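You operate a simulated robot arm through the tools that you are given. There is no shell and no other tool. Be economical: measure what you need, move in short steps, check, and stop when the job is done.

Carry out the task below with a simulated robot arm. There is one attempt and no reset: what you move stays moved.

TASK
Put things in order on the kitting table. At the end: the green roller from the kitting table is on the blue plate; the grey block is on the silver solar plate (marked "4"); the black roller from the kitting table stands on top of the purple block; the clear film wad from the kitting table is in the yellow bin; whatever was shut is shut again. Leave all else as you found it, and nothing knocked over.

It is judged by the outcome, as a careful person would: the job done as asked, and still so three seconds after it is handed in. It fails if anything else is knocked over, pushed out of place, dropped, spilled or broken.

THE ROBOT
A 7-joint arm with a two-finger parallel gripper, fixed in place. Base frame: the origin is at the foot of the arm, x ahead of it, y to its left, z up; the work surface is at about z = 800. Lengths are in mm, angles in rad, forces in N, time in s.
With the tool pointing down near the work surface it reaches from about 300 to 700 mm from the base axis. Its first joint turns from -1.152 to 1.152 rad. Payload 1.57 kg.
Tool frame: the origin (TCP) lies between the finger pads and is the grasp point; the fingertips stand 30 mm ahead of it; z points along the fingers, y is the line along which they close. The gripper opens to 110 mm. The fingers are 24 mm wide and 12 mm thick; the gripper's body (48 by 112 mm) begins 78 mm behind the TCP.
Orientation is told as [roll, pitch, yaw] about the base's x, y, z axes, in that order, counted from this pose: with the fingers straight down and closing along the base's y, the tool's x points along the base's -x, its y along +y and its z along -z.

THE INTERFACE
- The arm moves only by the tool move_arm. Its argument "rows" is a list of rows, each a list of 2 entries, a list of its own where there are three numbers: the shift along the base's x, y, z in mm, then the turn, a rotation vector about the base's x, y, z in rad. In form: [[[dx, dy, dz], [ax, ay, az]], ...]. A call has 1 to 10 rows; each row is the pose to reach, as a shift and turn from the pose commanded when the call began. "hand" is the closure, from 0 (fully open) to 1 (shut), set as the call begins (left out, the last holds). A row lasts 0.2 s, in which the tool goes at most 50 mm and 0.15 rad; a call with a longer step from one row to the next is refused whole, and so is a gripper value outside its range. A pose out of reach is approached as far as the arm can. The call stops where the force on the tool passes 40 N (or 10 N more than at its start, if that is more) or the arm is blocked; 0.2 s more then pass. The fingers move at their own pace (about 108 mm/s each) and stop on an object; they squeeze with about 31 N. The grip force told is the motor's: it shows also when the fingers shut on nothing. Time passes only in rows, and 0.2 s behind the last, so rows that repeat a pose let the fingers close. It gives the time, the measured TCP pose, the force on the tool (base axes), the opening and the grip force at its end, in the units of the frame above (readings bear some noise).
- Cameras (640 x 400 px; columns grow to the right, rows downward): "scene" is fixed at [174.8, -406.7, 1389.9]; the picture's right is [0.72, -0.70, 0.00], its down [-0.46, -0.48, -0.74] and it looks along [0.52, 0.53, -0.67] (base axes); focal length 240 px, centre (320, 200). "wrist" rides on the gripper at [-36, 0, -80] in the tool frame; the picture's right is [0.00, -1.00, 0.00], its down [0.97, 0.00, -0.24] and it looks along [0.24, 0.00, 0.97] (tool axes); focal length 218 px, centre (320, 200).
- camera(camera): a new picture of that camera. No time passes.
- pixel_to_xyz(camera, pixels): for up to 12 pixels [column, row] of the newest picture of that camera ("zoom" is the newest enlarged one), the place [x, y, z] in the base frame of the surface seen there, good to about 3 mm, but the place of the scene camera against the robot may be out by one fixed shift of up to 18 mm in any direction. No time passes.
- enlarge(camera, box): a new picture of the part [left, top, right, bottom] of that camera's present view, enlarged. No time passes.
- finish_job(): hands the job in; it is judged then, once.

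Work in short steps. Measure before you move; look again where a grasp or a placing could have gone wrong, and mend it. You have 80 turns and 54 pictures in all, those below and enlarged ones among them. Open the gripper and draw the arm clear of the work before you hand the job in, unless the task says otherwise; then end with one line.

The tools are called as name(argument=value, ...) on one line, values as JSON. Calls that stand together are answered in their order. move_arm: Moves the arm, as the interface text tells. Its arguments: {"type":"object","properties":{"rows":{"type":"array","items":{"type":"array"}},"hand":{"type":"number"}},"required":["rows"]} The other tools are called the same way: camera (camera) takes a picture; pixel_to_xyz (camera, pixels) gives the place of the surface under pixels of a picture; enlarge (camera, box) takes an enlarged picture of a part of a camera's view; finish_job () hands the job in.

At the start:

```text
clock: 0.0
ee_pos: [421.3, 39.1, 1147.0]
ee_rot: [0.0, -0.001, 0.0]
wrist_force: [0.7, -0.1, -0.6]
finger_gap: 110.1
grasp_force: 0.0
```

scene: 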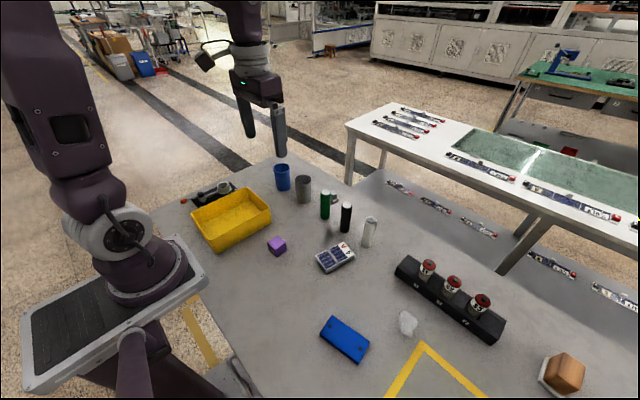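
wrist: 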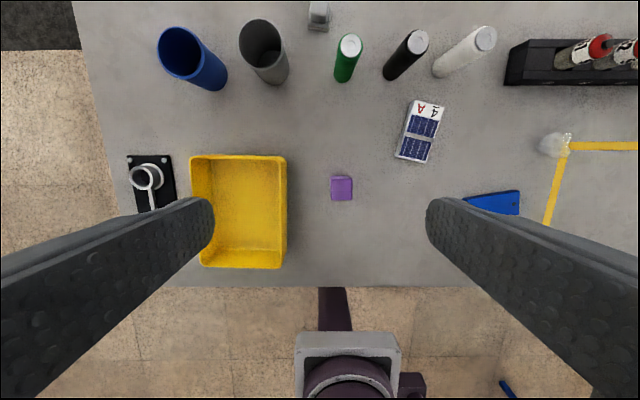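

The wrist view shows the green roller (348,45), black roller (415,42), grey block (318,15), plates, film wad (555,145), and bin. I measure them.

pixel_to_xyz(camera="wrist", pixels=[[350, 45], [343, 78], [418, 42], [390, 76], [318, 8], [318, 28], [341, 182], [341, 197], [420, 130], [495, 203], [556, 145], [240, 210]])

pixel_to_xyz(camera="scene", pixels=[[325, 192], [346, 206], [370, 220], [335, 199], [277, 243], [335, 258], [345, 338], [407, 323], [235, 220], [278, 238], [340, 245], [348, 320]])

enlarge(camera="scene", box=[240, 150, 440, 275])

enlarge(camera="wrist", box=[300, 0, 620, 220])

```text
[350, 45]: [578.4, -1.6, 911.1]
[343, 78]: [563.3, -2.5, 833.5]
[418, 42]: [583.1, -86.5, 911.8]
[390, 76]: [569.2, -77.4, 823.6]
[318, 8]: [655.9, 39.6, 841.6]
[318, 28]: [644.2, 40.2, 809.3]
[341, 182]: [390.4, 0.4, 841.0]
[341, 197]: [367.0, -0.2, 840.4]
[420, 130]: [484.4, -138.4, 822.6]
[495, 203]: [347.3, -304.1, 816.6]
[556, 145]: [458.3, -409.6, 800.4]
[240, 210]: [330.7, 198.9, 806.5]
```

```text
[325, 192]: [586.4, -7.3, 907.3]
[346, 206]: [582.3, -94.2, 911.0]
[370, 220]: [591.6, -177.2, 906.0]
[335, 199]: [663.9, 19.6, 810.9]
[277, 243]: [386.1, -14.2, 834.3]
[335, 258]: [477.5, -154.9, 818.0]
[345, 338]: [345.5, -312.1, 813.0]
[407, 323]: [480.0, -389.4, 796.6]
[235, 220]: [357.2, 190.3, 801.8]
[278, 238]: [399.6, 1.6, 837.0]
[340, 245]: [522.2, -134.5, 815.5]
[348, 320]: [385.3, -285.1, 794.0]
```

```text
3.20 times, centred on (340, 212) of scene
```

zoom: 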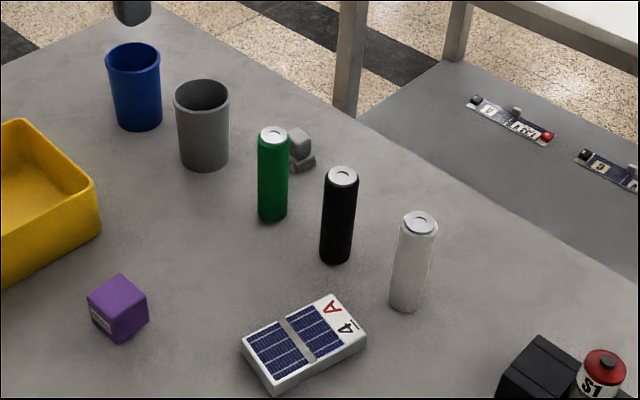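

```text
1.82 times, centred on (460, 110) of wrist
```

zoom: 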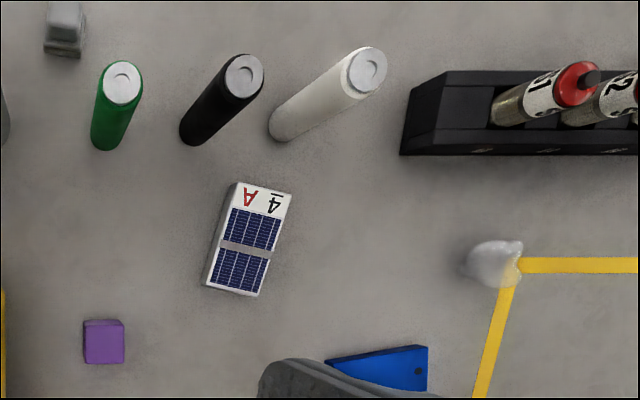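

Positions agree within ~10 mm. I move to view the grey block and rollers closer, with the gripper half closed.

move_arm(rows=[[[40, 0, -20], [0, 0, 0]], [[80, 0, -40], [0, 0, 0]], [[120, 0, -60], [0, 0, 0]], [[160, 0, -80], [0, 0, 0]], [[200, 0, -100], [0, 0, 0]], [[200, 0, -100], [0, 0, 0]]], hand=0.4)

camera(camera="wrist")

```text
clock: 1.4
ee_pos: [623.2, 37.7, 1046.5]
ee_rot: [0.002, 0.0, 0.001]
wrist_force: [0.2, 0.2, 0.6]
finger_gap: 66.1
grasp_force: 0.1
```

```text
49 pictures are left
```

wrist: 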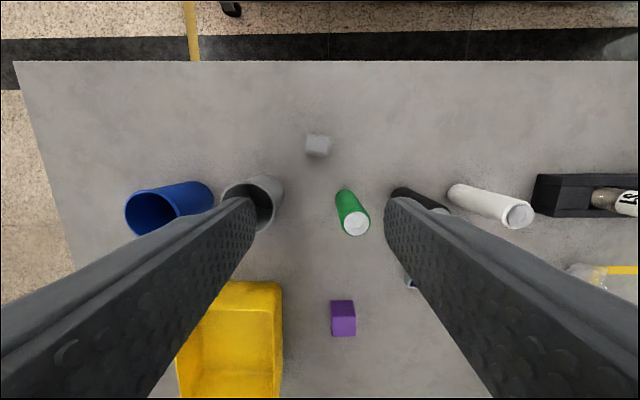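

enlarge(camera="wrist", box=[270, 120, 366, 180])

pixel_to_xyz(camera="wrist", pixels=[[318, 145], [308, 137], [328, 138], [308, 155], [328, 155], [318, 160], [357, 226], [343, 192], [342, 316]])

enlarge(camera="scene", box=[310, 180, 358, 210])

```text
6.67 times, centred on (318, 150) of wrist
```

zoom: 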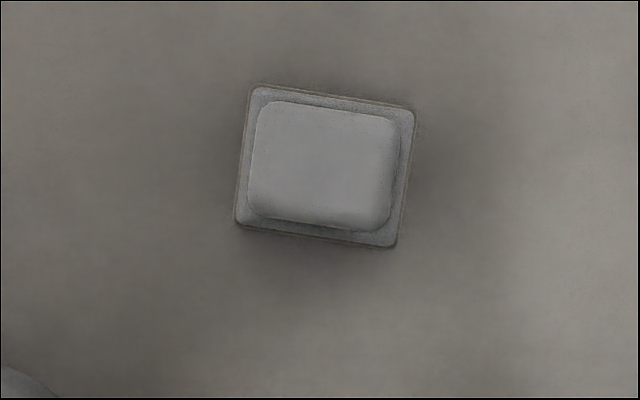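

```text
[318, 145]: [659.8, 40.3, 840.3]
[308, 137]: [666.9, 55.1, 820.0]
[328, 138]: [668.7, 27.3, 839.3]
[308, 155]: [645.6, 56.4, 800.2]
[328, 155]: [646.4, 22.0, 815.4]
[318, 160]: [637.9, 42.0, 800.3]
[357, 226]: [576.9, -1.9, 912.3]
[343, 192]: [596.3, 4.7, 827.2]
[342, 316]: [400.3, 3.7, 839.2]
```

```text
13.33 times, centred on (334, 195) of scene
```

zoom: 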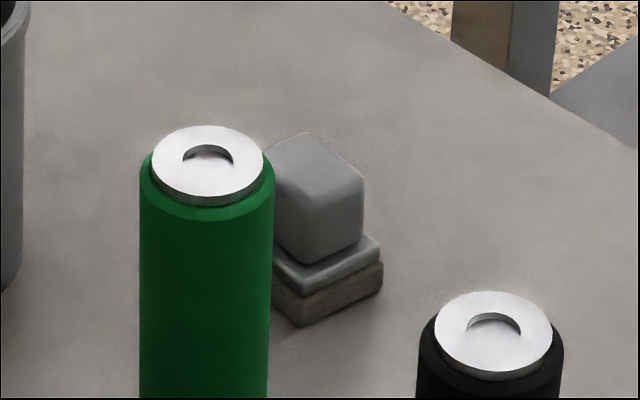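

The grey block has a layered foot. I look at the similar brown object to see whether it's one piece.

enlarge(camera="scene", box=[520, 340, 616, 400])

pixel_to_xyz(camera="zoom", pixels=[[300, 120], [160, 200], [300, 250]])

```text
6.67 times, centred on (568, 370) of scene
```

zoom: 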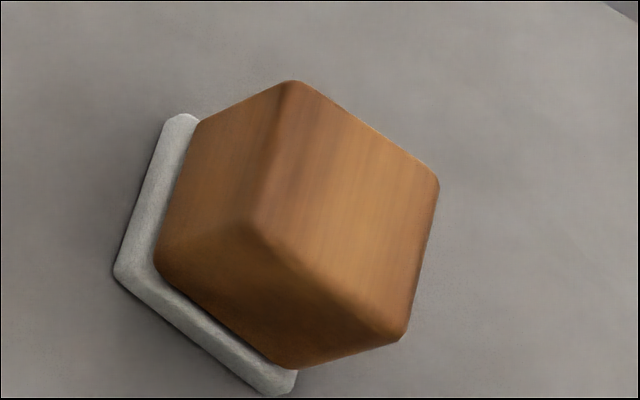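

```text
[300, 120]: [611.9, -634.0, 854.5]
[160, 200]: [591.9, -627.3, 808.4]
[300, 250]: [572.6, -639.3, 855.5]
```

I'll grip the grey block by its upper part. First the cup's clearance and the exact top.

pixel_to_xyz(camera="wrist", pixels=[[281, 195], [275, 180], [255, 176], [281, 208], [220, 190], [314, 144], [323, 146], [318, 140]])

move_arm(rows=[[[18, 1, -48], [0, 0, -0.07]], [[36, 2.5, -96], [0, 0, -0.14]], [[36, 2.5, -146], [0, 0, -0.14]], [[36, 2.5, -146], [0, 0, -0.14]]], hand=0.52)

camera(camera="wrist")

```text
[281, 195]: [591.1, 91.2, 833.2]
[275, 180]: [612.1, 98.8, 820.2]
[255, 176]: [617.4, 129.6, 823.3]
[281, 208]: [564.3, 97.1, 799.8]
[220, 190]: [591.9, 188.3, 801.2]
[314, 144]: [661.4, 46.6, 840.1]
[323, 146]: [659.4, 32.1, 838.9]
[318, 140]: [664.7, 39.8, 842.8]
```

```text
refused: row 1 steps farther than a row can; nothing moved
```

```text
45 pictures are left
```

wrist: 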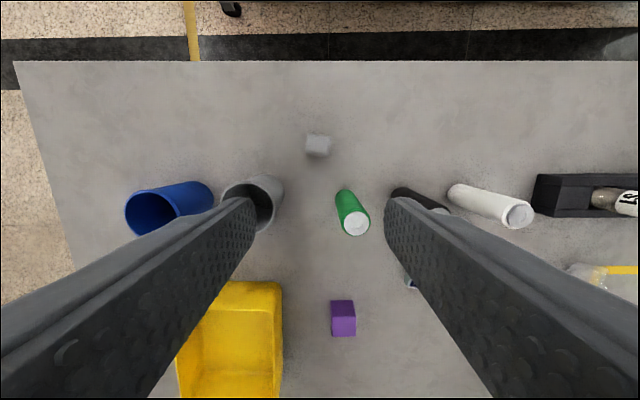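

Step too long; I redo it with smaller ones.

move_arm(rows=[[[18, 1, -40], [0, 0, -0.07]], [[36, 2.5, -80], [0, 0, -0.14]], [[36, 2.5, -115], [0, 0, -0.14]], [[36, 2.5, -146], [0, 0, -0.14]], [[36, 2.5, -146], [0, 0, -0.14]]], hand=0.52)

camera(camera="wrist")

```text
clock: 2.6
ee_pos: [655.5, 38.3, 902.0]
ee_rot: [0.0, -0.001, -0.141]
wrist_force: [0.3, -0.1, -0.7]
finger_gap: 52.7
grasp_force: 0.1
```

```text
44 pictures are left
```

wrist: 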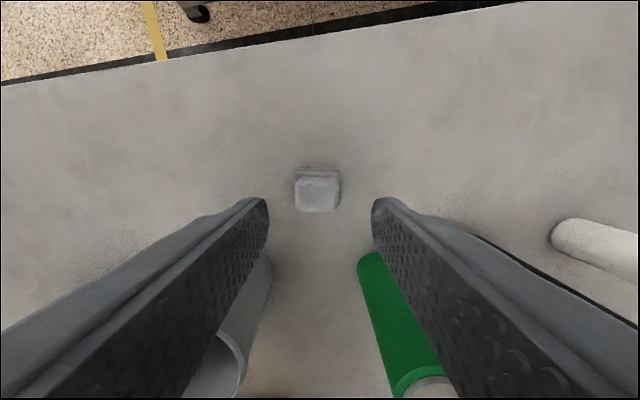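

The block is centred at (318,194), aligned; it needs +4 mm x. Descend so that fingertips stay just above its flange and grip.

move_arm(rows=[[[4, 0, -25], [0, 0, 0]], [[4, 0, -50], [0, 0, 0]], [[4, 0, -50], [0, 0, 0]]])

move_arm(rows=[[[0, 0, 0], [0, 0, 0]], [[0, 0, 0], [0, 0, 0]], [[0, 0, 0], [0, 0, 0]]], hand=1)

camera(camera="wrist")

```text
clock: 3.4
ee_pos: [660.2, 38.5, 851.5]
ee_rot: [0.001, -0.001, -0.141]
wrist_force: [-0.5, 1.0, -0.2]
finger_gap: 52.7
grasp_force: 0.0
```

```text
clock: 4.2
ee_pos: [661.0, 38.5, 851.0]
ee_rot: [0.0, 0.0, -0.139]
wrist_force: [-0.8, -0.4, 0.5]
finger_gap: 26.6
grasp_force: 30.7
```

```text
43 pictures are left
```

wrist: 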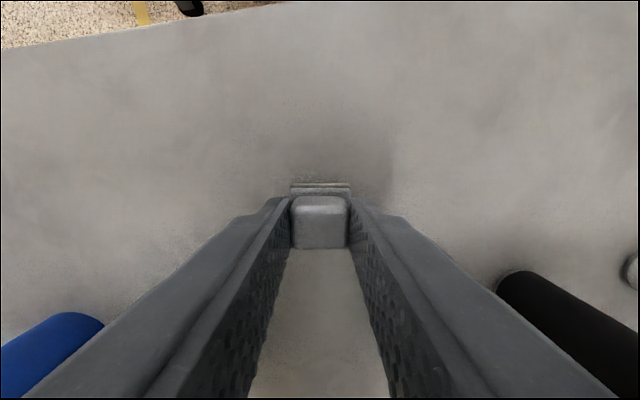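

Gripped (gap 26.6). Lift straight up and look at what came along.

move_arm(rows=[[[0, 0, 15], [0, 0, 0]], [[0, 0, 50], [0, 0, 0]], [[0, 0, 95], [0, 0, 0]], [[0, 0, 140], [0, 0, 0]], [[0, 0, 140], [0, 0, 0]]])

enlarge(camera="scene", box=[240, 100, 432, 220])

camera(camera="wrist")

```text
clock: 5.4
ee_pos: [664.0, 37.5, 989.6]
ee_rot: [0.0, 0.0, -0.142]
wrist_force: [0.0, -0.1, -0.5]
finger_gap: 26.8
grasp_force: 31.4
```

```text
3.33 times, centred on (336, 160) of scene
```

zoom: 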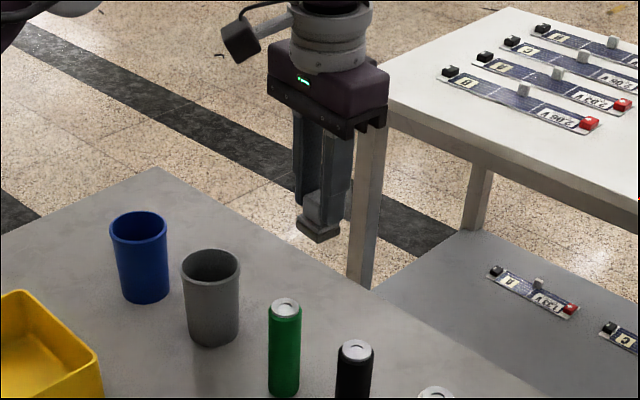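

```text
41 pictures are left
```

wrist: 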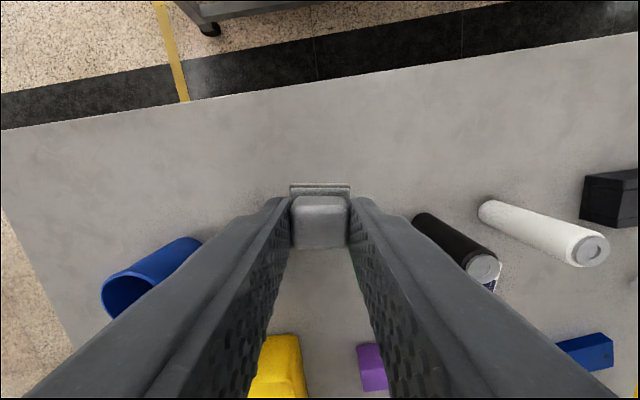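

The block is one piece (bottom 51 mm below TCP). Raise, move back over the plate area short of it to measure the plate.

move_arm(rows=[[[0, 0, 30], [0, 0, 0]], [[-28, -25, 40], [0, 0, -0.05]], [[-60, -55, 40], [0, 0, -0.1]], [[-92, -85, 40], [0, 0, -0.15]], [[-124, -115, 40], [0, 0, -0.15]], [[-156, -145, 40], [0, 0, -0.15]], [[-190, -176, 40], [0, 0, -0.15]], [[-235, -176, 40], [0, 0, -0.15]], [[-235, -176, 40], [0, 0, -0.15]]])

camera(camera="wrist")

```text
clock: 7.4
ee_pos: [427.6, -132.8, 1031.0]
ee_rot: [0.0, 0.0, -0.289]
wrist_force: [0.2, -0.2, -0.2]
finger_gap: 27.0
grasp_force: 30.8
```

```text
40 pictures are left
```

wrist: 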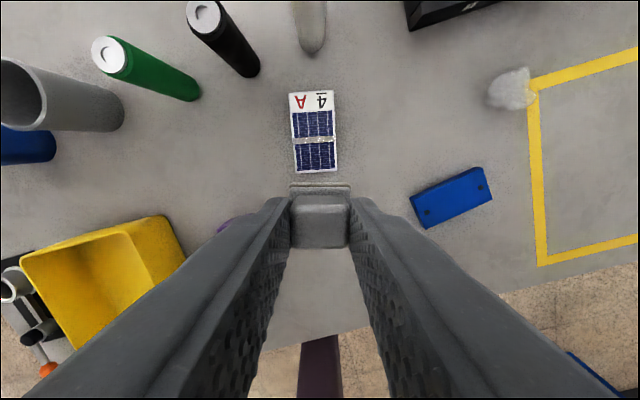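

pixel_to_xyz(camera="wrist", pixels=[[291, 96], [331, 94], [297, 170], [336, 168], [314, 132], [314, 125], [424, 196], [480, 172], [428, 225], [490, 197], [454, 196], [515, 92]])

enlarge(camera="wrist", box=[400, 50, 560, 240])

```text
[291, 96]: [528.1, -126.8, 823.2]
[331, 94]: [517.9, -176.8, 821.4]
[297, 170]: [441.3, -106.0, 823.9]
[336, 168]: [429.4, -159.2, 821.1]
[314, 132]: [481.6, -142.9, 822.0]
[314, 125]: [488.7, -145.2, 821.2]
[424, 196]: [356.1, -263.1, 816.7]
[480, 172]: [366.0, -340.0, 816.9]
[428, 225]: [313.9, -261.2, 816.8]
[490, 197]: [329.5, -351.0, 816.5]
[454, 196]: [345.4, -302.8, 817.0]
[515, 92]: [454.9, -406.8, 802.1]
```

```text
2.11 times, centred on (480, 145) of wrist
```

zoom: 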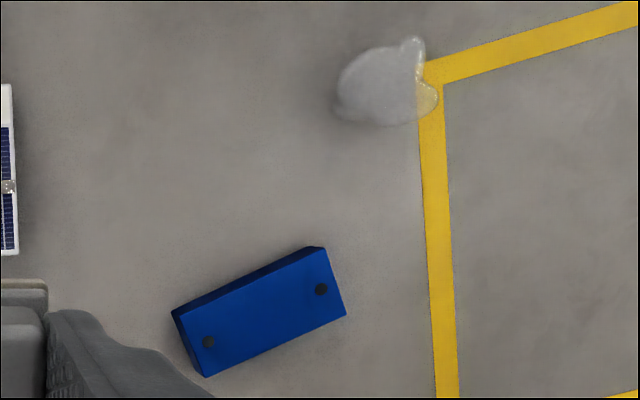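

Plate centre is (479,-142), top 822, yaw ≈ -0.23. Move over and lower to a few mm above contact.

move_arm(rows=[[[26, -5, -20], [0, 0, 0.03]], [[51, -9, -45], [0, 0, 0.06]], [[51, -9, -90], [0, 0, 0.06]], [[51, -9, -130], [0, 0, 0.06]], [[51, -9, -148], [0, 0, 0.06]], [[51, -9, -148], [0, 0, 0.06]]])

enlarge(camera="scene", box=[272, 200, 400, 280])

```text
clock: 8.8
ee_pos: [475.3, -145.6, 884.9]
ee_rot: [0.0, -0.001, -0.23]
wrist_force: [-0.4, -0.2, 0.2]
finger_gap: 26.7
grasp_force: 31.1
```

```text
5.00 times, centred on (336, 240) of scene
```

zoom: 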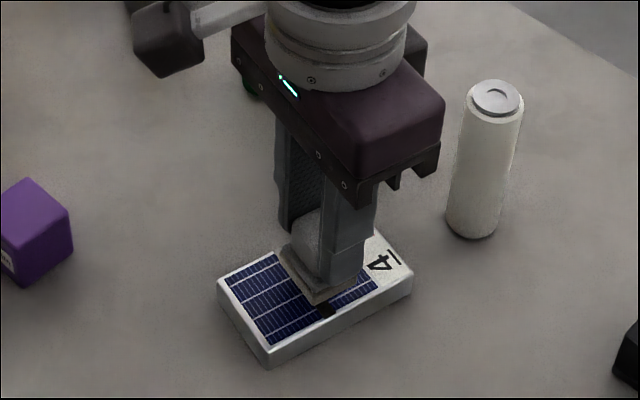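

Slightly off to the near side; shift +3.5 y, +3 x and lower until contact.

move_arm(rows=[[[3, 4, 0], [0, 0, 0]], [[3, 4, -6], [0, 0, 0]], [[3, 4, -9], [0, 0, 0]], [[3, 4, -11], [0, 0, 0]], [[3, 4, -11], [0, 0, 0]]])

enlarge(camera="scene", box=[304, 230, 368, 270])

```text
clock: 10.0
ee_pos: [480.3, -138.8, 872.7]
ee_rot: [0.0, 0.0, -0.232]
wrist_force: [0.5, -0.2, -0.6]
finger_gap: 26.8
grasp_force: 30.7
```

```text
10.00 times, centred on (336, 250) of scene
```

zoom: 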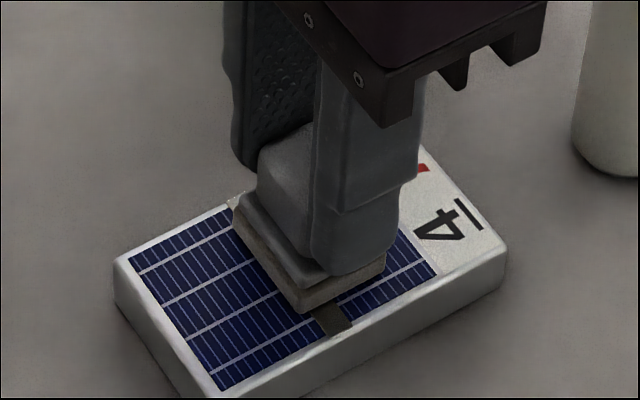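

No contact force yet; lower by 1 mm steps.

move_arm(rows=[[[0, 0, -1], [0, 0, 0]], [[0, 0, -1], [0, 0, 0]]])

move_arm(rows=[[[0, 0, -1], [0, 0, 0]], [[0, 0, -1], [0, 0, 0]]])

move_arm(rows=[[[0, 0, -1], [0, 0, 0]], [[0, 0, -1], [0, 0, 0]]])

```text
clock: 10.6
ee_pos: [478.6, -139.6, 871.3]
ee_rot: [0.001, 0.0, -0.23]
wrist_force: [-1.1, 0.9, 2.9]
finger_gap: 26.7
grasp_force: 31.0
```

```text
clock: 11.2
ee_pos: [478.7, -139.7, 870.9]
ee_rot: [-0.001, -0.003, -0.23]
wrist_force: [-2.8, -1.0, 33.1]
finger_gap: 26.8
grasp_force: 31.8
```

```text
clock: 11.8
ee_pos: [480.2, -139.4, 870.0]
ee_rot: [-0.001, -0.002, -0.231]
wrist_force: [-2.2, -5.8, 32.7]
finger_gap: 26.6
grasp_force: 30.7
```

In contact (33 N). Ease off 1.5 mm, open to ~52 mm, and rise.

move_arm(rows=[[[0, 0, 2], [0, 0, 0]], [[0, 0, 2], [0, 0, 0]]])

move_arm(rows=[[[0, 0, 0], [0, 0, 0]], [[0, 0, 0], [0, 0, 0]], [[0, 0, 20], [0, 0, 0]], [[0, 0, 60], [0, 0, 0]], [[0, 0, 105], [0, 0, 0]], [[0, 0, 150], [0, 0, 0]]], hand=0.5)

camera(camera="scene")

```text
clock: 12.4
ee_pos: [479.2, -138.7, 870.8]
ee_rot: [0.001, 0.004, -0.23]
wrist_force: [0.1, 0.4, -0.4]
finger_gap: 26.8
grasp_force: 30.1
```

```text
clock: 13.8
ee_pos: [479.3, -141.0, 1017.6]
ee_rot: [0.0, 0.001, -0.232]
wrist_force: [-0.7, 0.0, 0.4]
finger_gap: 55.1
grasp_force: 0.1
```

```text
36 pictures are left
```

scene: 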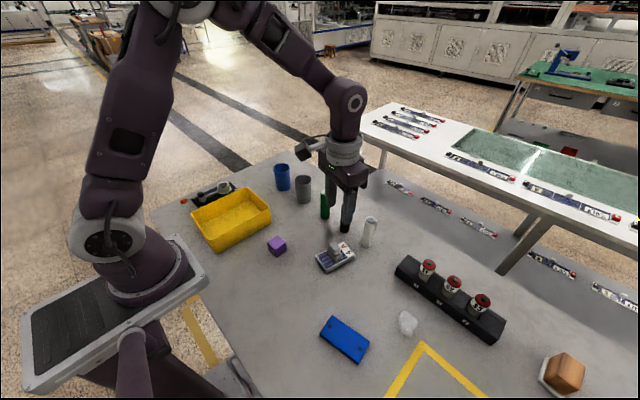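

The grey block sits on the plate. Now go above the black roller (583,-86) and look.

move_arm(rows=[[[35, 19, 0], [0, 0, 0.08]], [[70, 38, 0], [0, 0, 0.16]], [[92, 55, 0], [0, 0, 0.23]], [[92, 55, -10], [0, 0, 0.23]], [[92, 55, -10], [0, 0, 0.23]]], hand=0.45)

camera(camera="wrist")

```text
clock: 15.0
ee_pos: [572.4, -84.7, 1010.8]
ee_rot: [0.001, 0.0, -0.001]
wrist_force: [-0.2, -0.9, -0.1]
finger_gap: 60.7
grasp_force: 0.0
```

```text
35 pictures are left
```

wrist: 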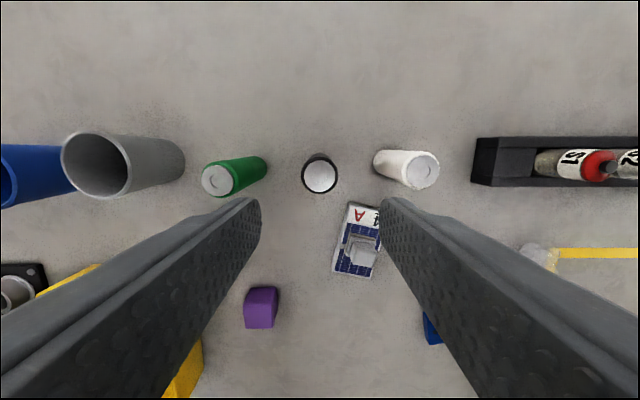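

pixel_to_xyz(camera="wrist", pixels=[[320, 177], [320, 163], [320, 190], [306, 177], [334, 177], [216, 181], [421, 169], [260, 310], [248, 293], [275, 293], [246, 327], [274, 327]])

enlarge(camera="wrist", box=[230, 270, 310, 340])

```text
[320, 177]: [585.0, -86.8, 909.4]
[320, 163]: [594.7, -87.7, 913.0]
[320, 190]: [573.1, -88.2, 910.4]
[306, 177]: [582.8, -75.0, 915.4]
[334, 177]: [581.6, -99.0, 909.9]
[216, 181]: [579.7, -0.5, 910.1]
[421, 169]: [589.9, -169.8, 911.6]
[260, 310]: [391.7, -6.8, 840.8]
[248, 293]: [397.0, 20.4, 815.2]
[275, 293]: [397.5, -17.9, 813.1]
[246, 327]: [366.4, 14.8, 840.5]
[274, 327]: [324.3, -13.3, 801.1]
```

```text
5.71 times, centred on (270, 305) of wrist
```

zoom: 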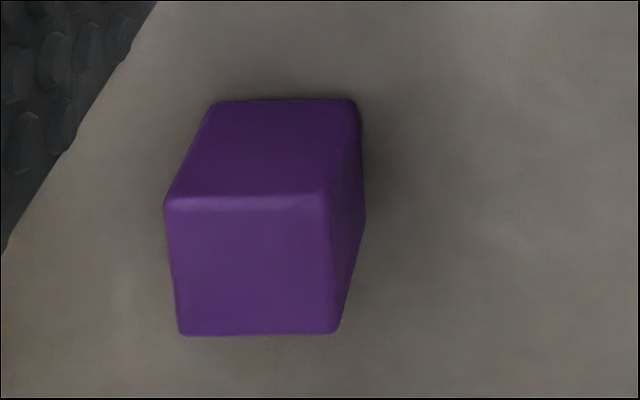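

pixel_to_xyz(camera="zoom", pixels=[[252, 267], [250, 210], [252, 325], [178, 267], [325, 267]])

move_arm(rows=[[[10.5, -2, -35], [0, 0, 0]], [[10.5, -2, -80], [0, 0, 0]], [[10.5, -2, -110], [0, 0, 0]], [[10.5, -2, -130], [0, 0, 0]], [[10.5, -2, -130], [0, 0, 0]]])

camera(camera="wrist")

```text
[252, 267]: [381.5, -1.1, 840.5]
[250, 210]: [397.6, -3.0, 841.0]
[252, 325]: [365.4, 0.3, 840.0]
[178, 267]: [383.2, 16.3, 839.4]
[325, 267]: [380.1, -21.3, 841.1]
```

```text
clock: 16.2
ee_pos: [584.6, -86.3, 882.4]
ee_rot: [0.0, -0.001, -0.002]
wrist_force: [-1.6, -0.1, 0.6]
finger_gap: 60.3
grasp_force: 0.0
```

```text
33 pictures are left
```

wrist: 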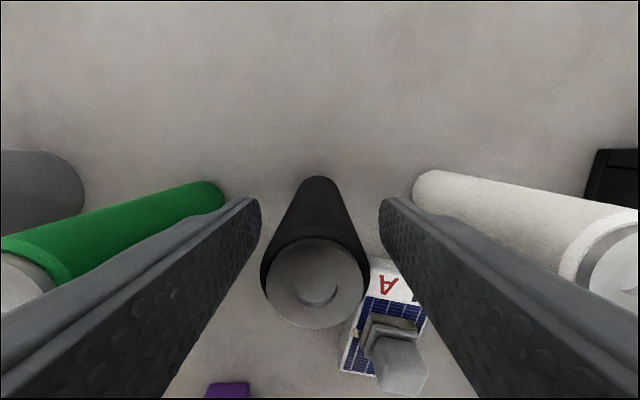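

Roller centred between the fingers. Close and lift.

move_arm(rows=[[[0, 0, 0], [0, 0, 0]], [[0, 0, 0], [0, 0, 0]], [[0, 0, 0], [0, 0, 0]], [[0, 0, 0], [0, 0, 0]]], hand=1)

move_arm(rows=[[[0, 0, 20], [0, 0, 0]], [[0, 0, 65], [0, 0, 0]], [[0, 0, 110], [0, 0, 0]], [[0, 0, 150], [0, 0, 0]], [[0, 0, 150], [0, 0, 0]]])

camera(camera="scene")

```text
clock: 17.2
ee_pos: [584.7, -84.7, 883.4]
ee_rot: [0.0, 0.0, -0.001]
wrist_force: [0.2, 0.0, 0.6]
finger_gap: 31.2
grasp_force: 31.0
```

```text
clock: 18.4
ee_pos: [583.7, -84.5, 1029.3]
ee_rot: [0.001, 0.001, 0.0]
wrist_force: [-0.3, -0.1, -1.5]
finger_gap: 31.2
grasp_force: 31.1
```

```text
32 pictures are left
```

scene: 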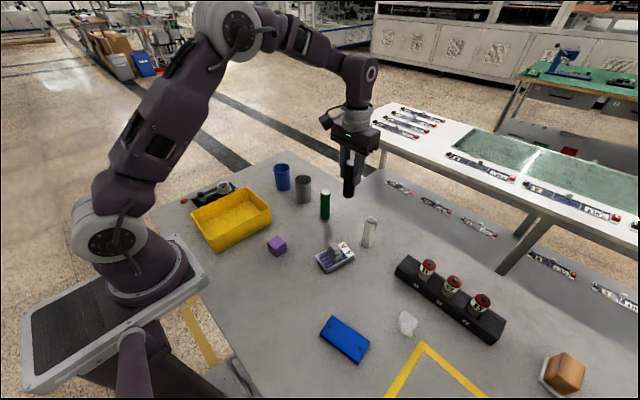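

Held. Carry to above the purple block centre (381.5,-2.5), then lower to ~10 mm above.

move_arm(rows=[[[-40, 16, 0], [0, 0, 0]], [[-80, 33, 0], [0, 0, 0]], [[-120, 49, 0], [0, 0, 0]], [[-160, 66, 0], [0, 0, 0]], [[-202, 82, 0], [0, 0, 0]], [[-202, 82, -40], [0, 0, 0]], [[-202, 82, -80], [0, 0, 0]], [[-202, 82, -95], [0, 0, 0]], [[-202, 82, -95], [0, 0, 0]]])

enlarge(camera="scene", box=[213, 180, 341, 260])

camera(camera="wrist")

```text
clock: 20.4
ee_pos: [380.5, -3.3, 935.0]
ee_rot: [0.0, 0.0, 0.0]
wrist_force: [0.0, 0.7, -1.5]
finger_gap: 31.2
grasp_force: 30.9
```

```text
5.00 times, centred on (277, 220) of scene
```

zoom: 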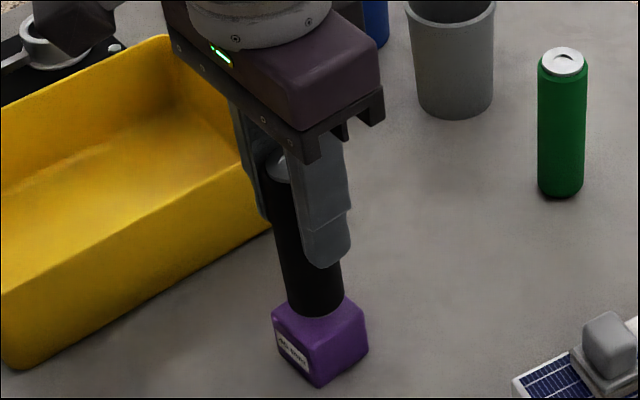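

```text
30 pictures are left
```

wrist: 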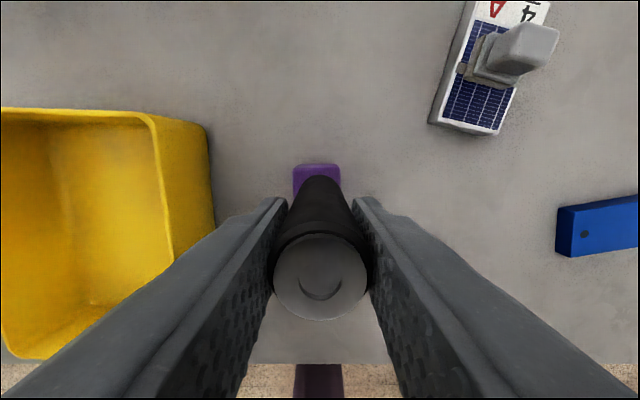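

Centred. Lower slowly to contact.

move_arm(rows=[[[1, 0, -5], [0, 0, 0]], [[1, 0, -9], [0, 0, 0]], [[1, 0, -10.5], [0, 0, 0]], [[1, 0, -10.5], [0, 0, 0]]])

move_arm(rows=[[[0, 0, -1], [0, 0, 0]], [[0, 0, -1], [0, 0, 0]]])

enlarge(camera="scene", box=[245, 220, 309, 260])

```text
clock: 21.4
ee_pos: [382.5, -3.2, 925.6]
ee_rot: [0.001, 0.0, 0.002]
wrist_force: [-2.3, 7.6, 26.1]
finger_gap: 31.4
grasp_force: 31.2
```

```text
clock: 22.0
ee_pos: [381.4, -5.3, 923.7]
ee_rot: [0.0, -0.002, 0.001]
wrist_force: [0.9, 4.6, 26.1]
finger_gap: 31.1
grasp_force: 30.9
```

```text
10.00 times, centred on (277, 240) of scene
```

zoom: 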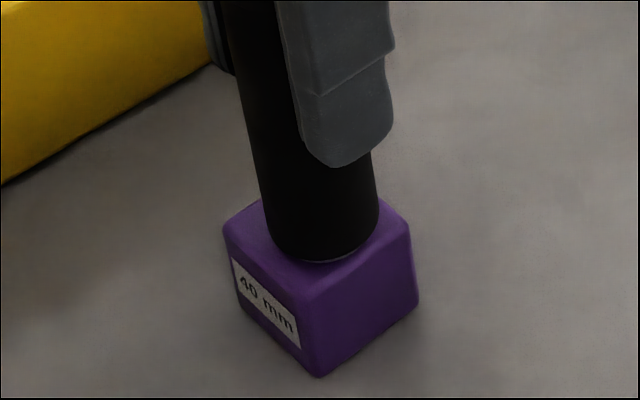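

Contact (26 N), well centred. Relieve slightly, open, and rise straight.

move_arm(rows=[[[0, 0, 1.2], [0, 0, 0]], [[0, 0, 1.2], [0, 0, 0]]])

move_arm(rows=[[[0, 0, 0], [0, 0, 0]], [[0, 0, 0], [0, 0, 0]], [[0, 0, 0], [0, 0, 0]], [[0, 0, 30], [0, 0, 0]], [[0, 0, 75], [0, 0, 0]], [[0, 0, 120], [0, 0, 0]]], hand=0.45)

camera(camera="scene")

```text
clock: 22.6
ee_pos: [380.4, -3.9, 925.3]
ee_rot: [0.001, 0.002, 0.001]
wrist_force: [0.6, -0.8, -2.0]
finger_gap: 31.1
grasp_force: 30.7
```

```text
clock: 24.0
ee_pos: [381.9, -5.6, 1047.1]
ee_rot: [0.001, 0.001, -0.001]
wrist_force: [0.7, -0.7, -0.6]
finger_gap: 60.6
grasp_force: 0.0
```

```text
28 pictures are left
```

scene: 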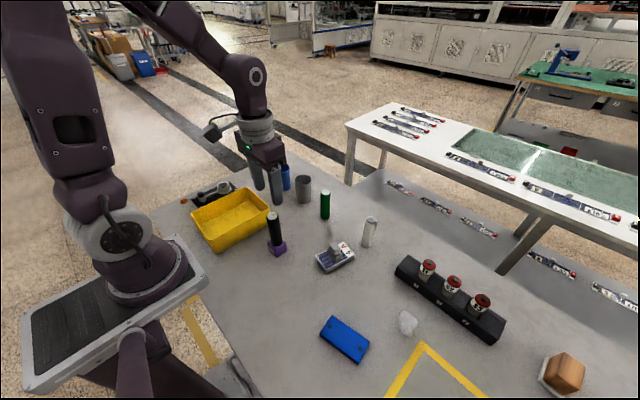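

Black roller stands. Next the green roller at (579,-1).

move_arm(rows=[[[40, 1, 0], [0, 0, 0]], [[80, 2, 0], [0, 0, 0]], [[120, 3, 0], [0, 0, 0]], [[160, 4, 0], [0, 0, 0]], [[197, 4.5, 0], [0, 0, 0]], [[197, 4.5, -45], [0, 0, 0]], [[197, 4.5, -75], [0, 0, 0]], [[197, 4.5, -75], [0, 0, 0]]])

camera(camera="wrist")

```text
clock: 25.8
ee_pos: [579.9, -0.9, 967.6]
ee_rot: [-0.001, 0.001, 0.001]
wrist_force: [-0.2, 0.5, 0.6]
finger_gap: 60.5
grasp_force: 0.1
```

```text
27 pictures are left
```

wrist: 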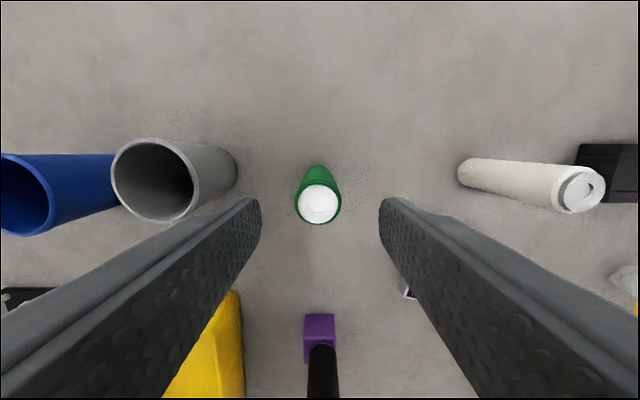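

Centred. Descend to z≈882, close and lift.

move_arm(rows=[[[0, 0, -40], [0, 0, 0]], [[0, 0, -75], [0, 0, 0]], [[0, 0, -85], [0, 0, 0]], [[0, 0, -85], [0, 0, 0]]])

move_arm(rows=[[[0, 0, 0], [0, 0, 0]], [[0, 0, 0], [0, 0, 0]], [[0, 0, 0], [0, 0, 0]], [[0, 0, 0], [0, 0, 0]]], hand=1)

move_arm(rows=[[[0, 0, 20], [0, 0, 0]], [[0, 0, 65], [0, 0, 0]], [[0, 0, 110], [0, 0, 0]], [[0, 0, 150], [0, 0, 0]], [[0, 0, 150], [0, 0, 0]]])

```text
clock: 26.8
ee_pos: [580.3, -1.3, 885.6]
ee_rot: [0.0, -0.001, 0.0]
wrist_force: [-0.5, 0.3, -0.2]
finger_gap: 60.4
grasp_force: 0.1
```

```text
clock: 27.8
ee_pos: [580.4, -0.4, 886.0]
ee_rot: [0.001, 0.001, -0.001]
wrist_force: [-0.1, 1.4, -0.2]
finger_gap: 31.1
grasp_force: 31.0
```

```text
clock: 29.0
ee_pos: [577.0, 3.3, 1031.6]
ee_rot: [0.0, 0.001, 0.0]
wrist_force: [0.0, -0.7, -2.2]
finger_gap: 31.3
grasp_force: 30.8
```

Held. Carry over to the blue plate centre (341,-304), staying high.

move_arm(rows=[[[-26, -34, 0], [0, 0, 0]], [[-52, -68, 0], [0, 0, 0]], [[-79, -102, 0], [0, 0, 0]], [[-105, -136, 0], [0, 0, 0]], [[-131, -170, 0], [0, 0, 0]], [[-157, -205, 0], [0, 0, 0]], [[-184, -239, 0], [0, 0, 0]], [[-210, -273, 0], [0, 0, 0]], [[-236, -305, 0], [0, 0, 0]], [[-236, -305, 0], [0, 0, 0]]])

camera(camera="wrist")

```text
clock: 31.2
ee_pos: [341.2, -308.1, 1034.8]
ee_rot: [0.001, 0.002, 0.001]
wrist_force: [0.6, 0.7, -2.2]
finger_gap: 31.2
grasp_force: 31.1
```

```text
26 pictures are left
```

wrist: 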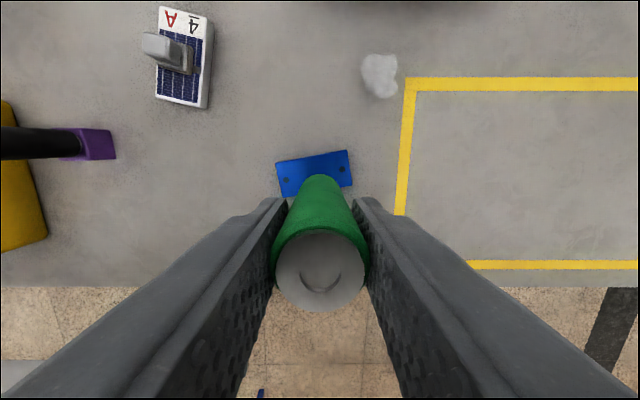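

Lower to ~12 mm above the plate and measure the film wad.

pixel_to_xyz(camera="wrist", pixels=[[380, 77], [372, 65], [390, 85], [372, 85], [390, 65], [277, 165], [347, 153], [286, 195], [351, 185]])

move_arm(rows=[[[0, 3, -45], [0, 0, 0]], [[0, 3, -90], [0, 0, 0]], [[0, 3, -120], [0, 0, 0]], [[0, 3, -120], [0, 0, 0]]])

camera(camera="wrist")

enlarge(camera="scene", box=[280, 280, 408, 360])

```text
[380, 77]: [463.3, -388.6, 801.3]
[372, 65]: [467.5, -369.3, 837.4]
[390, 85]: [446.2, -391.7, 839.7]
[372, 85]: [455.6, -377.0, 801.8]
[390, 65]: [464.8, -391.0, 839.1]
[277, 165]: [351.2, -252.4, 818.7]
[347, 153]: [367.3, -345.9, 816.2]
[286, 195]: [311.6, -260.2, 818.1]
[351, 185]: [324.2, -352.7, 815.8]
```

```text
clock: 32.2
ee_pos: [344.9, -301.6, 914.2]
ee_rot: [-0.001, 0.001, 0.0]
wrist_force: [0.9, 0.0, -1.9]
finger_gap: 31.0
grasp_force: 30.5
```

```text
25 pictures are left
```

wrist: 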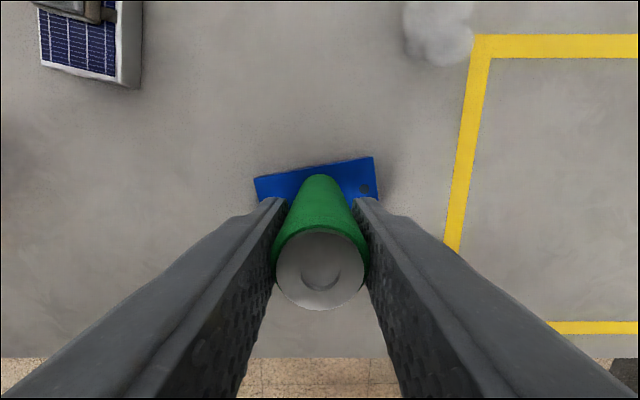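

```text
5.00 times, centred on (344, 320) of scene
```

zoom: 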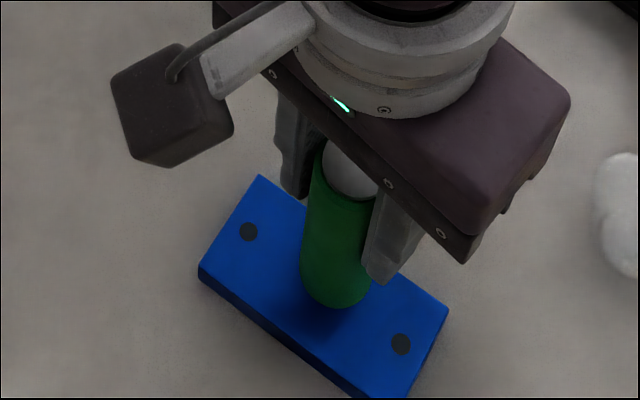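

Centred over the plate. Lower to contact.

move_arm(rows=[[[-2, 0, -5], [0, 0, 0]], [[-2, 0, -9], [0, 0, 0]], [[-2, 0, -11], [0, 0, 0]], [[-2, 0, -11], [0, 0, 0]]])

move_arm(rows=[[[0, 0, -1], [0, 0, 0]], [[0, 0, -1], [0, 0, 0]]])

```text
clock: 33.2
ee_pos: [341.7, -302.8, 905.4]
ee_rot: [-0.002, -0.001, 0.001]
wrist_force: [-1.1, 3.0, 19.0]
finger_gap: 31.1
grasp_force: 30.8
```

```text
clock: 33.8
ee_pos: [340.8, -302.5, 904.2]
ee_rot: [0.0, -0.001, 0.001]
wrist_force: [0.5, 0.6, 27.5]
finger_gap: 31.2
grasp_force: 30.9
```

Contact made. Relieve, open, rise, and look.

move_arm(rows=[[[0, 0, 1.3], [0, 0, 0]], [[0, 0, 1.3], [0, 0, 0]]])

move_arm(rows=[[[0, 0, 0], [0, 0, 0]], [[0, 0, 0], [0, 0, 0]], [[0, 0, 0], [0, 0, 0]], [[0, 0, 30], [0, 0, 0]], [[0, 0, 75], [0, 0, 0]], [[0, 0, 120], [0, 0, 0]]], hand=0.45)

camera(camera="scene")

camera(camera="wrist")

```text
clock: 34.4
ee_pos: [340.4, -301.7, 904.4]
ee_rot: [0.001, 0.003, 0.0]
wrist_force: [-0.8, 0.8, -2.1]
finger_gap: 31.1
grasp_force: 30.8
```

```text
clock: 35.8
ee_pos: [341.1, -303.8, 1026.0]
ee_rot: [-0.001, 0.0, 0.0]
wrist_force: [-0.5, 0.1, 0.4]
finger_gap: 60.3
grasp_force: 0.0
```

```text
23 pictures are left
```

scene: 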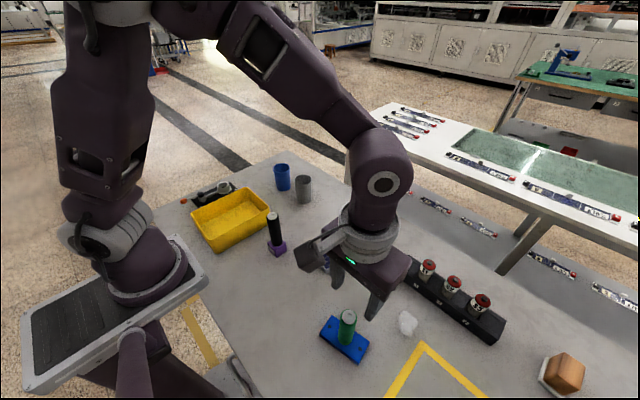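

```text
22 pictures are left
```

wrist: 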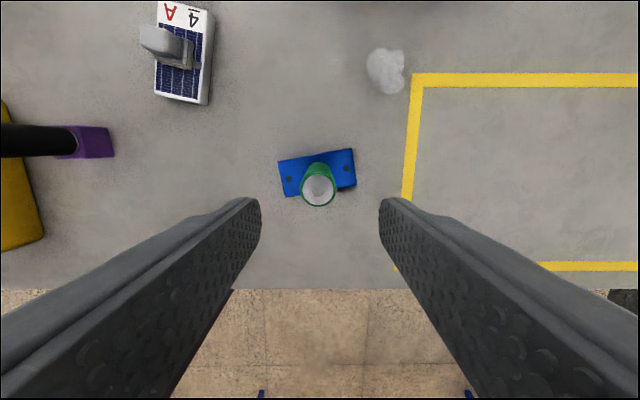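

Green stands on the plate. Move over the film wad for a closer look.

move_arm(rows=[[[28, -22, 0], [0, 0, 0]], [[56, -42, 0], [0, 0, 0]], [[84, -62, 0], [0, 0, 0]], [[110, -82, -15], [0, 0, 0]], [[110, -82, -50], [0, 0, 0]], [[110, -82, -50], [0, 0, 0]]], hand=0.25)

camera(camera="wrist")

enlarge(camera="scene", box=[360, 290, 456, 350])

```text
clock: 37.2
ee_pos: [452.1, -385.5, 977.1]
ee_rot: [-0.001, -0.001, 0.0]
wrist_force: [0.6, -1.1, -0.2]
finger_gap: 82.4
grasp_force: 0.1
```

```text
21 pictures are left
```

wrist: 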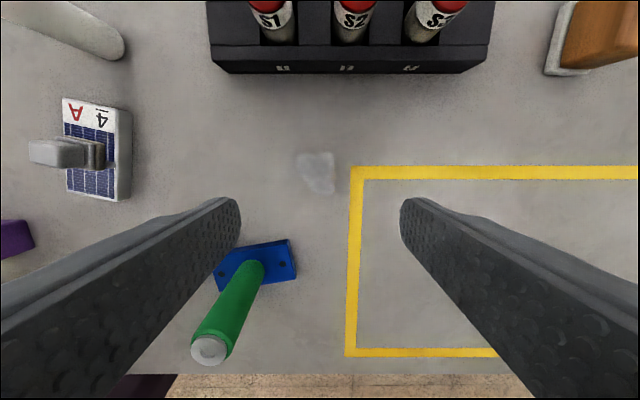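

```text
6.67 times, centred on (408, 320) of scene
```

zoom: 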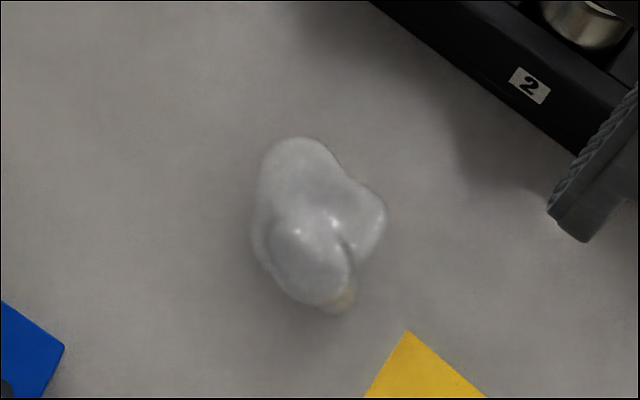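

enlarge(camera="wrist", box=[272, 140, 368, 200])

pixel_to_xyz(camera="wrist", pixels=[[318, 172], [300, 153], [333, 155], [333, 192], [318, 165], [318, 180], [325, 172], [312, 172], [350, 72]])

```text
6.67 times, centred on (320, 170) of wrist
```

zoom: 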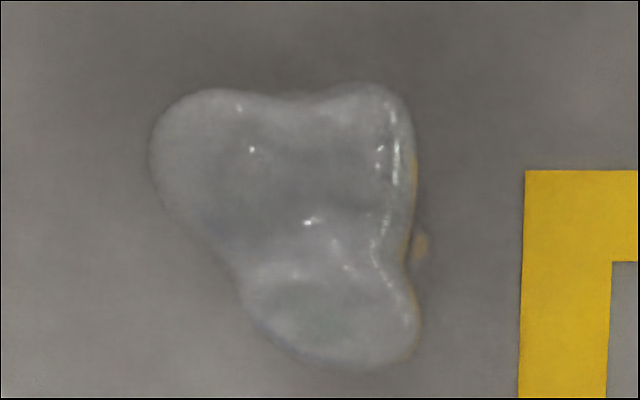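

```text
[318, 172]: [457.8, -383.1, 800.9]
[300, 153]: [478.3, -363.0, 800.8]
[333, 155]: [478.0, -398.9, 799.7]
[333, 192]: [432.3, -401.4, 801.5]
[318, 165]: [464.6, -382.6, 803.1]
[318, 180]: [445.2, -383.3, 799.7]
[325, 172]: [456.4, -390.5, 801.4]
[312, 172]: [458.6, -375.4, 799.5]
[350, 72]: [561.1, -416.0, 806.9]
```

The wad centre is about (459,-382). Descend with the fingertips stopping ~4 mm above the table, yaw +0.2 to suit its slanted side.

move_arm(rows=[[[4, 2, -40], [0, 0, 0.1]], [[7, 3.5, -80], [0, 0, 0.2]], [[7, 3.5, -115], [0, 0, 0.2]], [[7, 3.5, -142], [0, 0, 0.2]], [[7, 3.5, -142], [0, 0, 0.2]]])

camera(camera="wrist")

```text
clock: 38.4
ee_pos: [457.2, -379.5, 834.8]
ee_rot: [0.0, 0.001, 0.198]
wrist_force: [-0.1, 0.1, -0.1]
finger_gap: 82.4
grasp_force: 0.1
```

```text
18 pictures are left
```

wrist: 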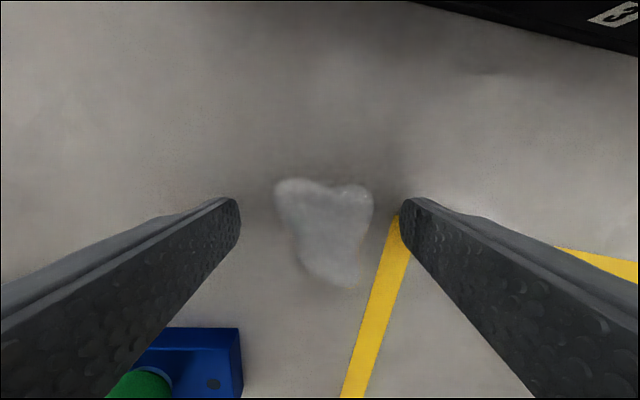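

Wad centred between fingers. Close.

move_arm(rows=[[[0, 0, 0], [0, 0, 0]], [[0, 0, 0], [0, 0, 0]], [[0, 0, 0], [0, 0, 0]], [[0, 0, 0], [0, 0, 0]]], hand=1)

camera(camera="wrist")

```text
clock: 39.4
ee_pos: [457.5, -380.6, 835.8]
ee_rot: [-0.001, 0.001, 0.199]
wrist_force: [-0.2, 0.1, -0.4]
finger_gap: 39.1
grasp_force: 30.9
```

```text
17 pictures are left
```

wrist: 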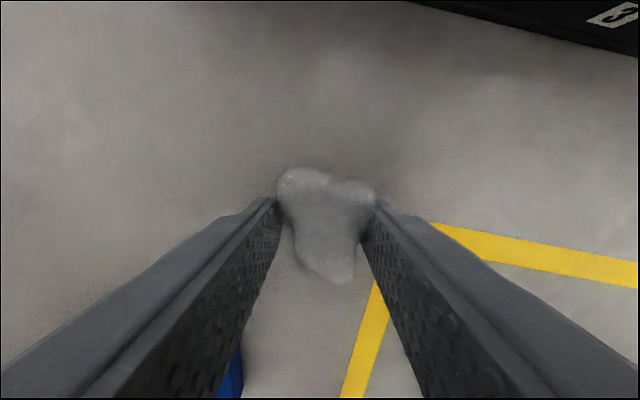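

Grip is at the very front edge of the pads (row 195). Reopen, shift 10 mm forward and regrip.

move_arm(rows=[[[0, 0, 0], [0, 0, 0]], [[0, 0, 0], [0, 0, 0]], [[5, 1, -1], [0, 0, 0]], [[9.8, 2, -1], [0, 0, 0]], [[9.8, 2, -1], [0, 0, 0]]], hand=0.35)

move_arm(rows=[[[0, 0, 0], [0, 0, 0]], [[0, 0, 0], [0, 0, 0]], [[0, 0, 0], [0, 0, 0]], [[0, 0, 0], [0, 0, 0]]], hand=1)

camera(camera="wrist")

```text
clock: 40.6
ee_pos: [467.9, -377.9, 832.3]
ee_rot: [0.0, 0.0, 0.203]
wrist_force: [-0.4, 0.0, 0.6]
finger_gap: 71.4
grasp_force: 0.0
```

```text
clock: 41.6
ee_pos: [467.5, -377.6, 831.8]
ee_rot: [0.0, -0.001, 0.202]
wrist_force: [0.3, 0.2, 0.2]
finger_gap: 39.1
grasp_force: 31.1
```

```text
16 pictures are left
```

wrist: 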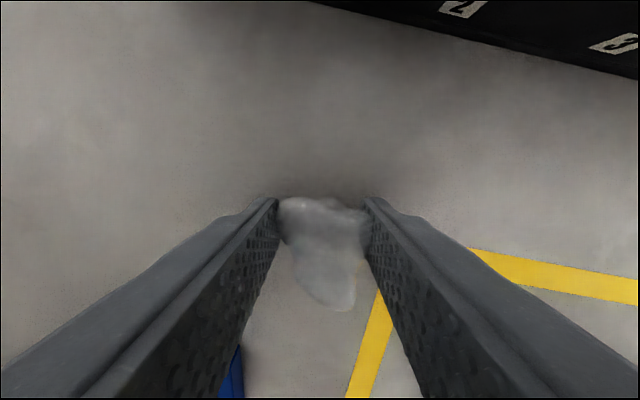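

Good grip. Lift slowly and verify.

move_arm(rows=[[[0, 0, 8], [0, 0, 0]], [[0, 0, 30], [0, 0, 0]], [[0, 0, 75], [0, 0, 0]], [[0, 0, 120], [0, 0, 0]], [[0, 0, 165], [0, 0, -0.1]], [[0, 0, 210], [0, 0, -0.2]], [[0, 0, 210], [0, 0, -0.2]]])

camera(camera="wrist")

pixel_to_xyz(camera="scene", pixels=[[235, 219], [195, 209], [253, 189], [268, 213], [213, 249], [230, 225]])

```text
clock: 43.2
ee_pos: [471.2, -377.9, 1042.8]
ee_rot: [0.0, 0.0, -0.001]
wrist_force: [0.5, 0.2, 0.2]
finger_gap: 38.8
grasp_force: 31.2
```

```text
15 pictures are left
```

wrist: 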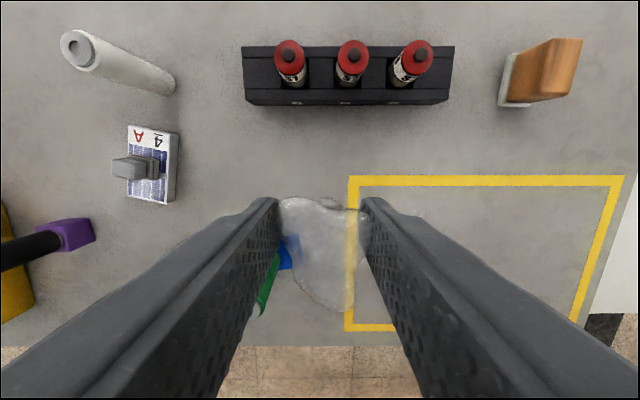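

```text
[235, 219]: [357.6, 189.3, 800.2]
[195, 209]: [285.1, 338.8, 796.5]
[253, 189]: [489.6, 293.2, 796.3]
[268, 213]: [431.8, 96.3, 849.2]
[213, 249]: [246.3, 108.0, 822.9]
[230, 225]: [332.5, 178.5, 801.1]
```

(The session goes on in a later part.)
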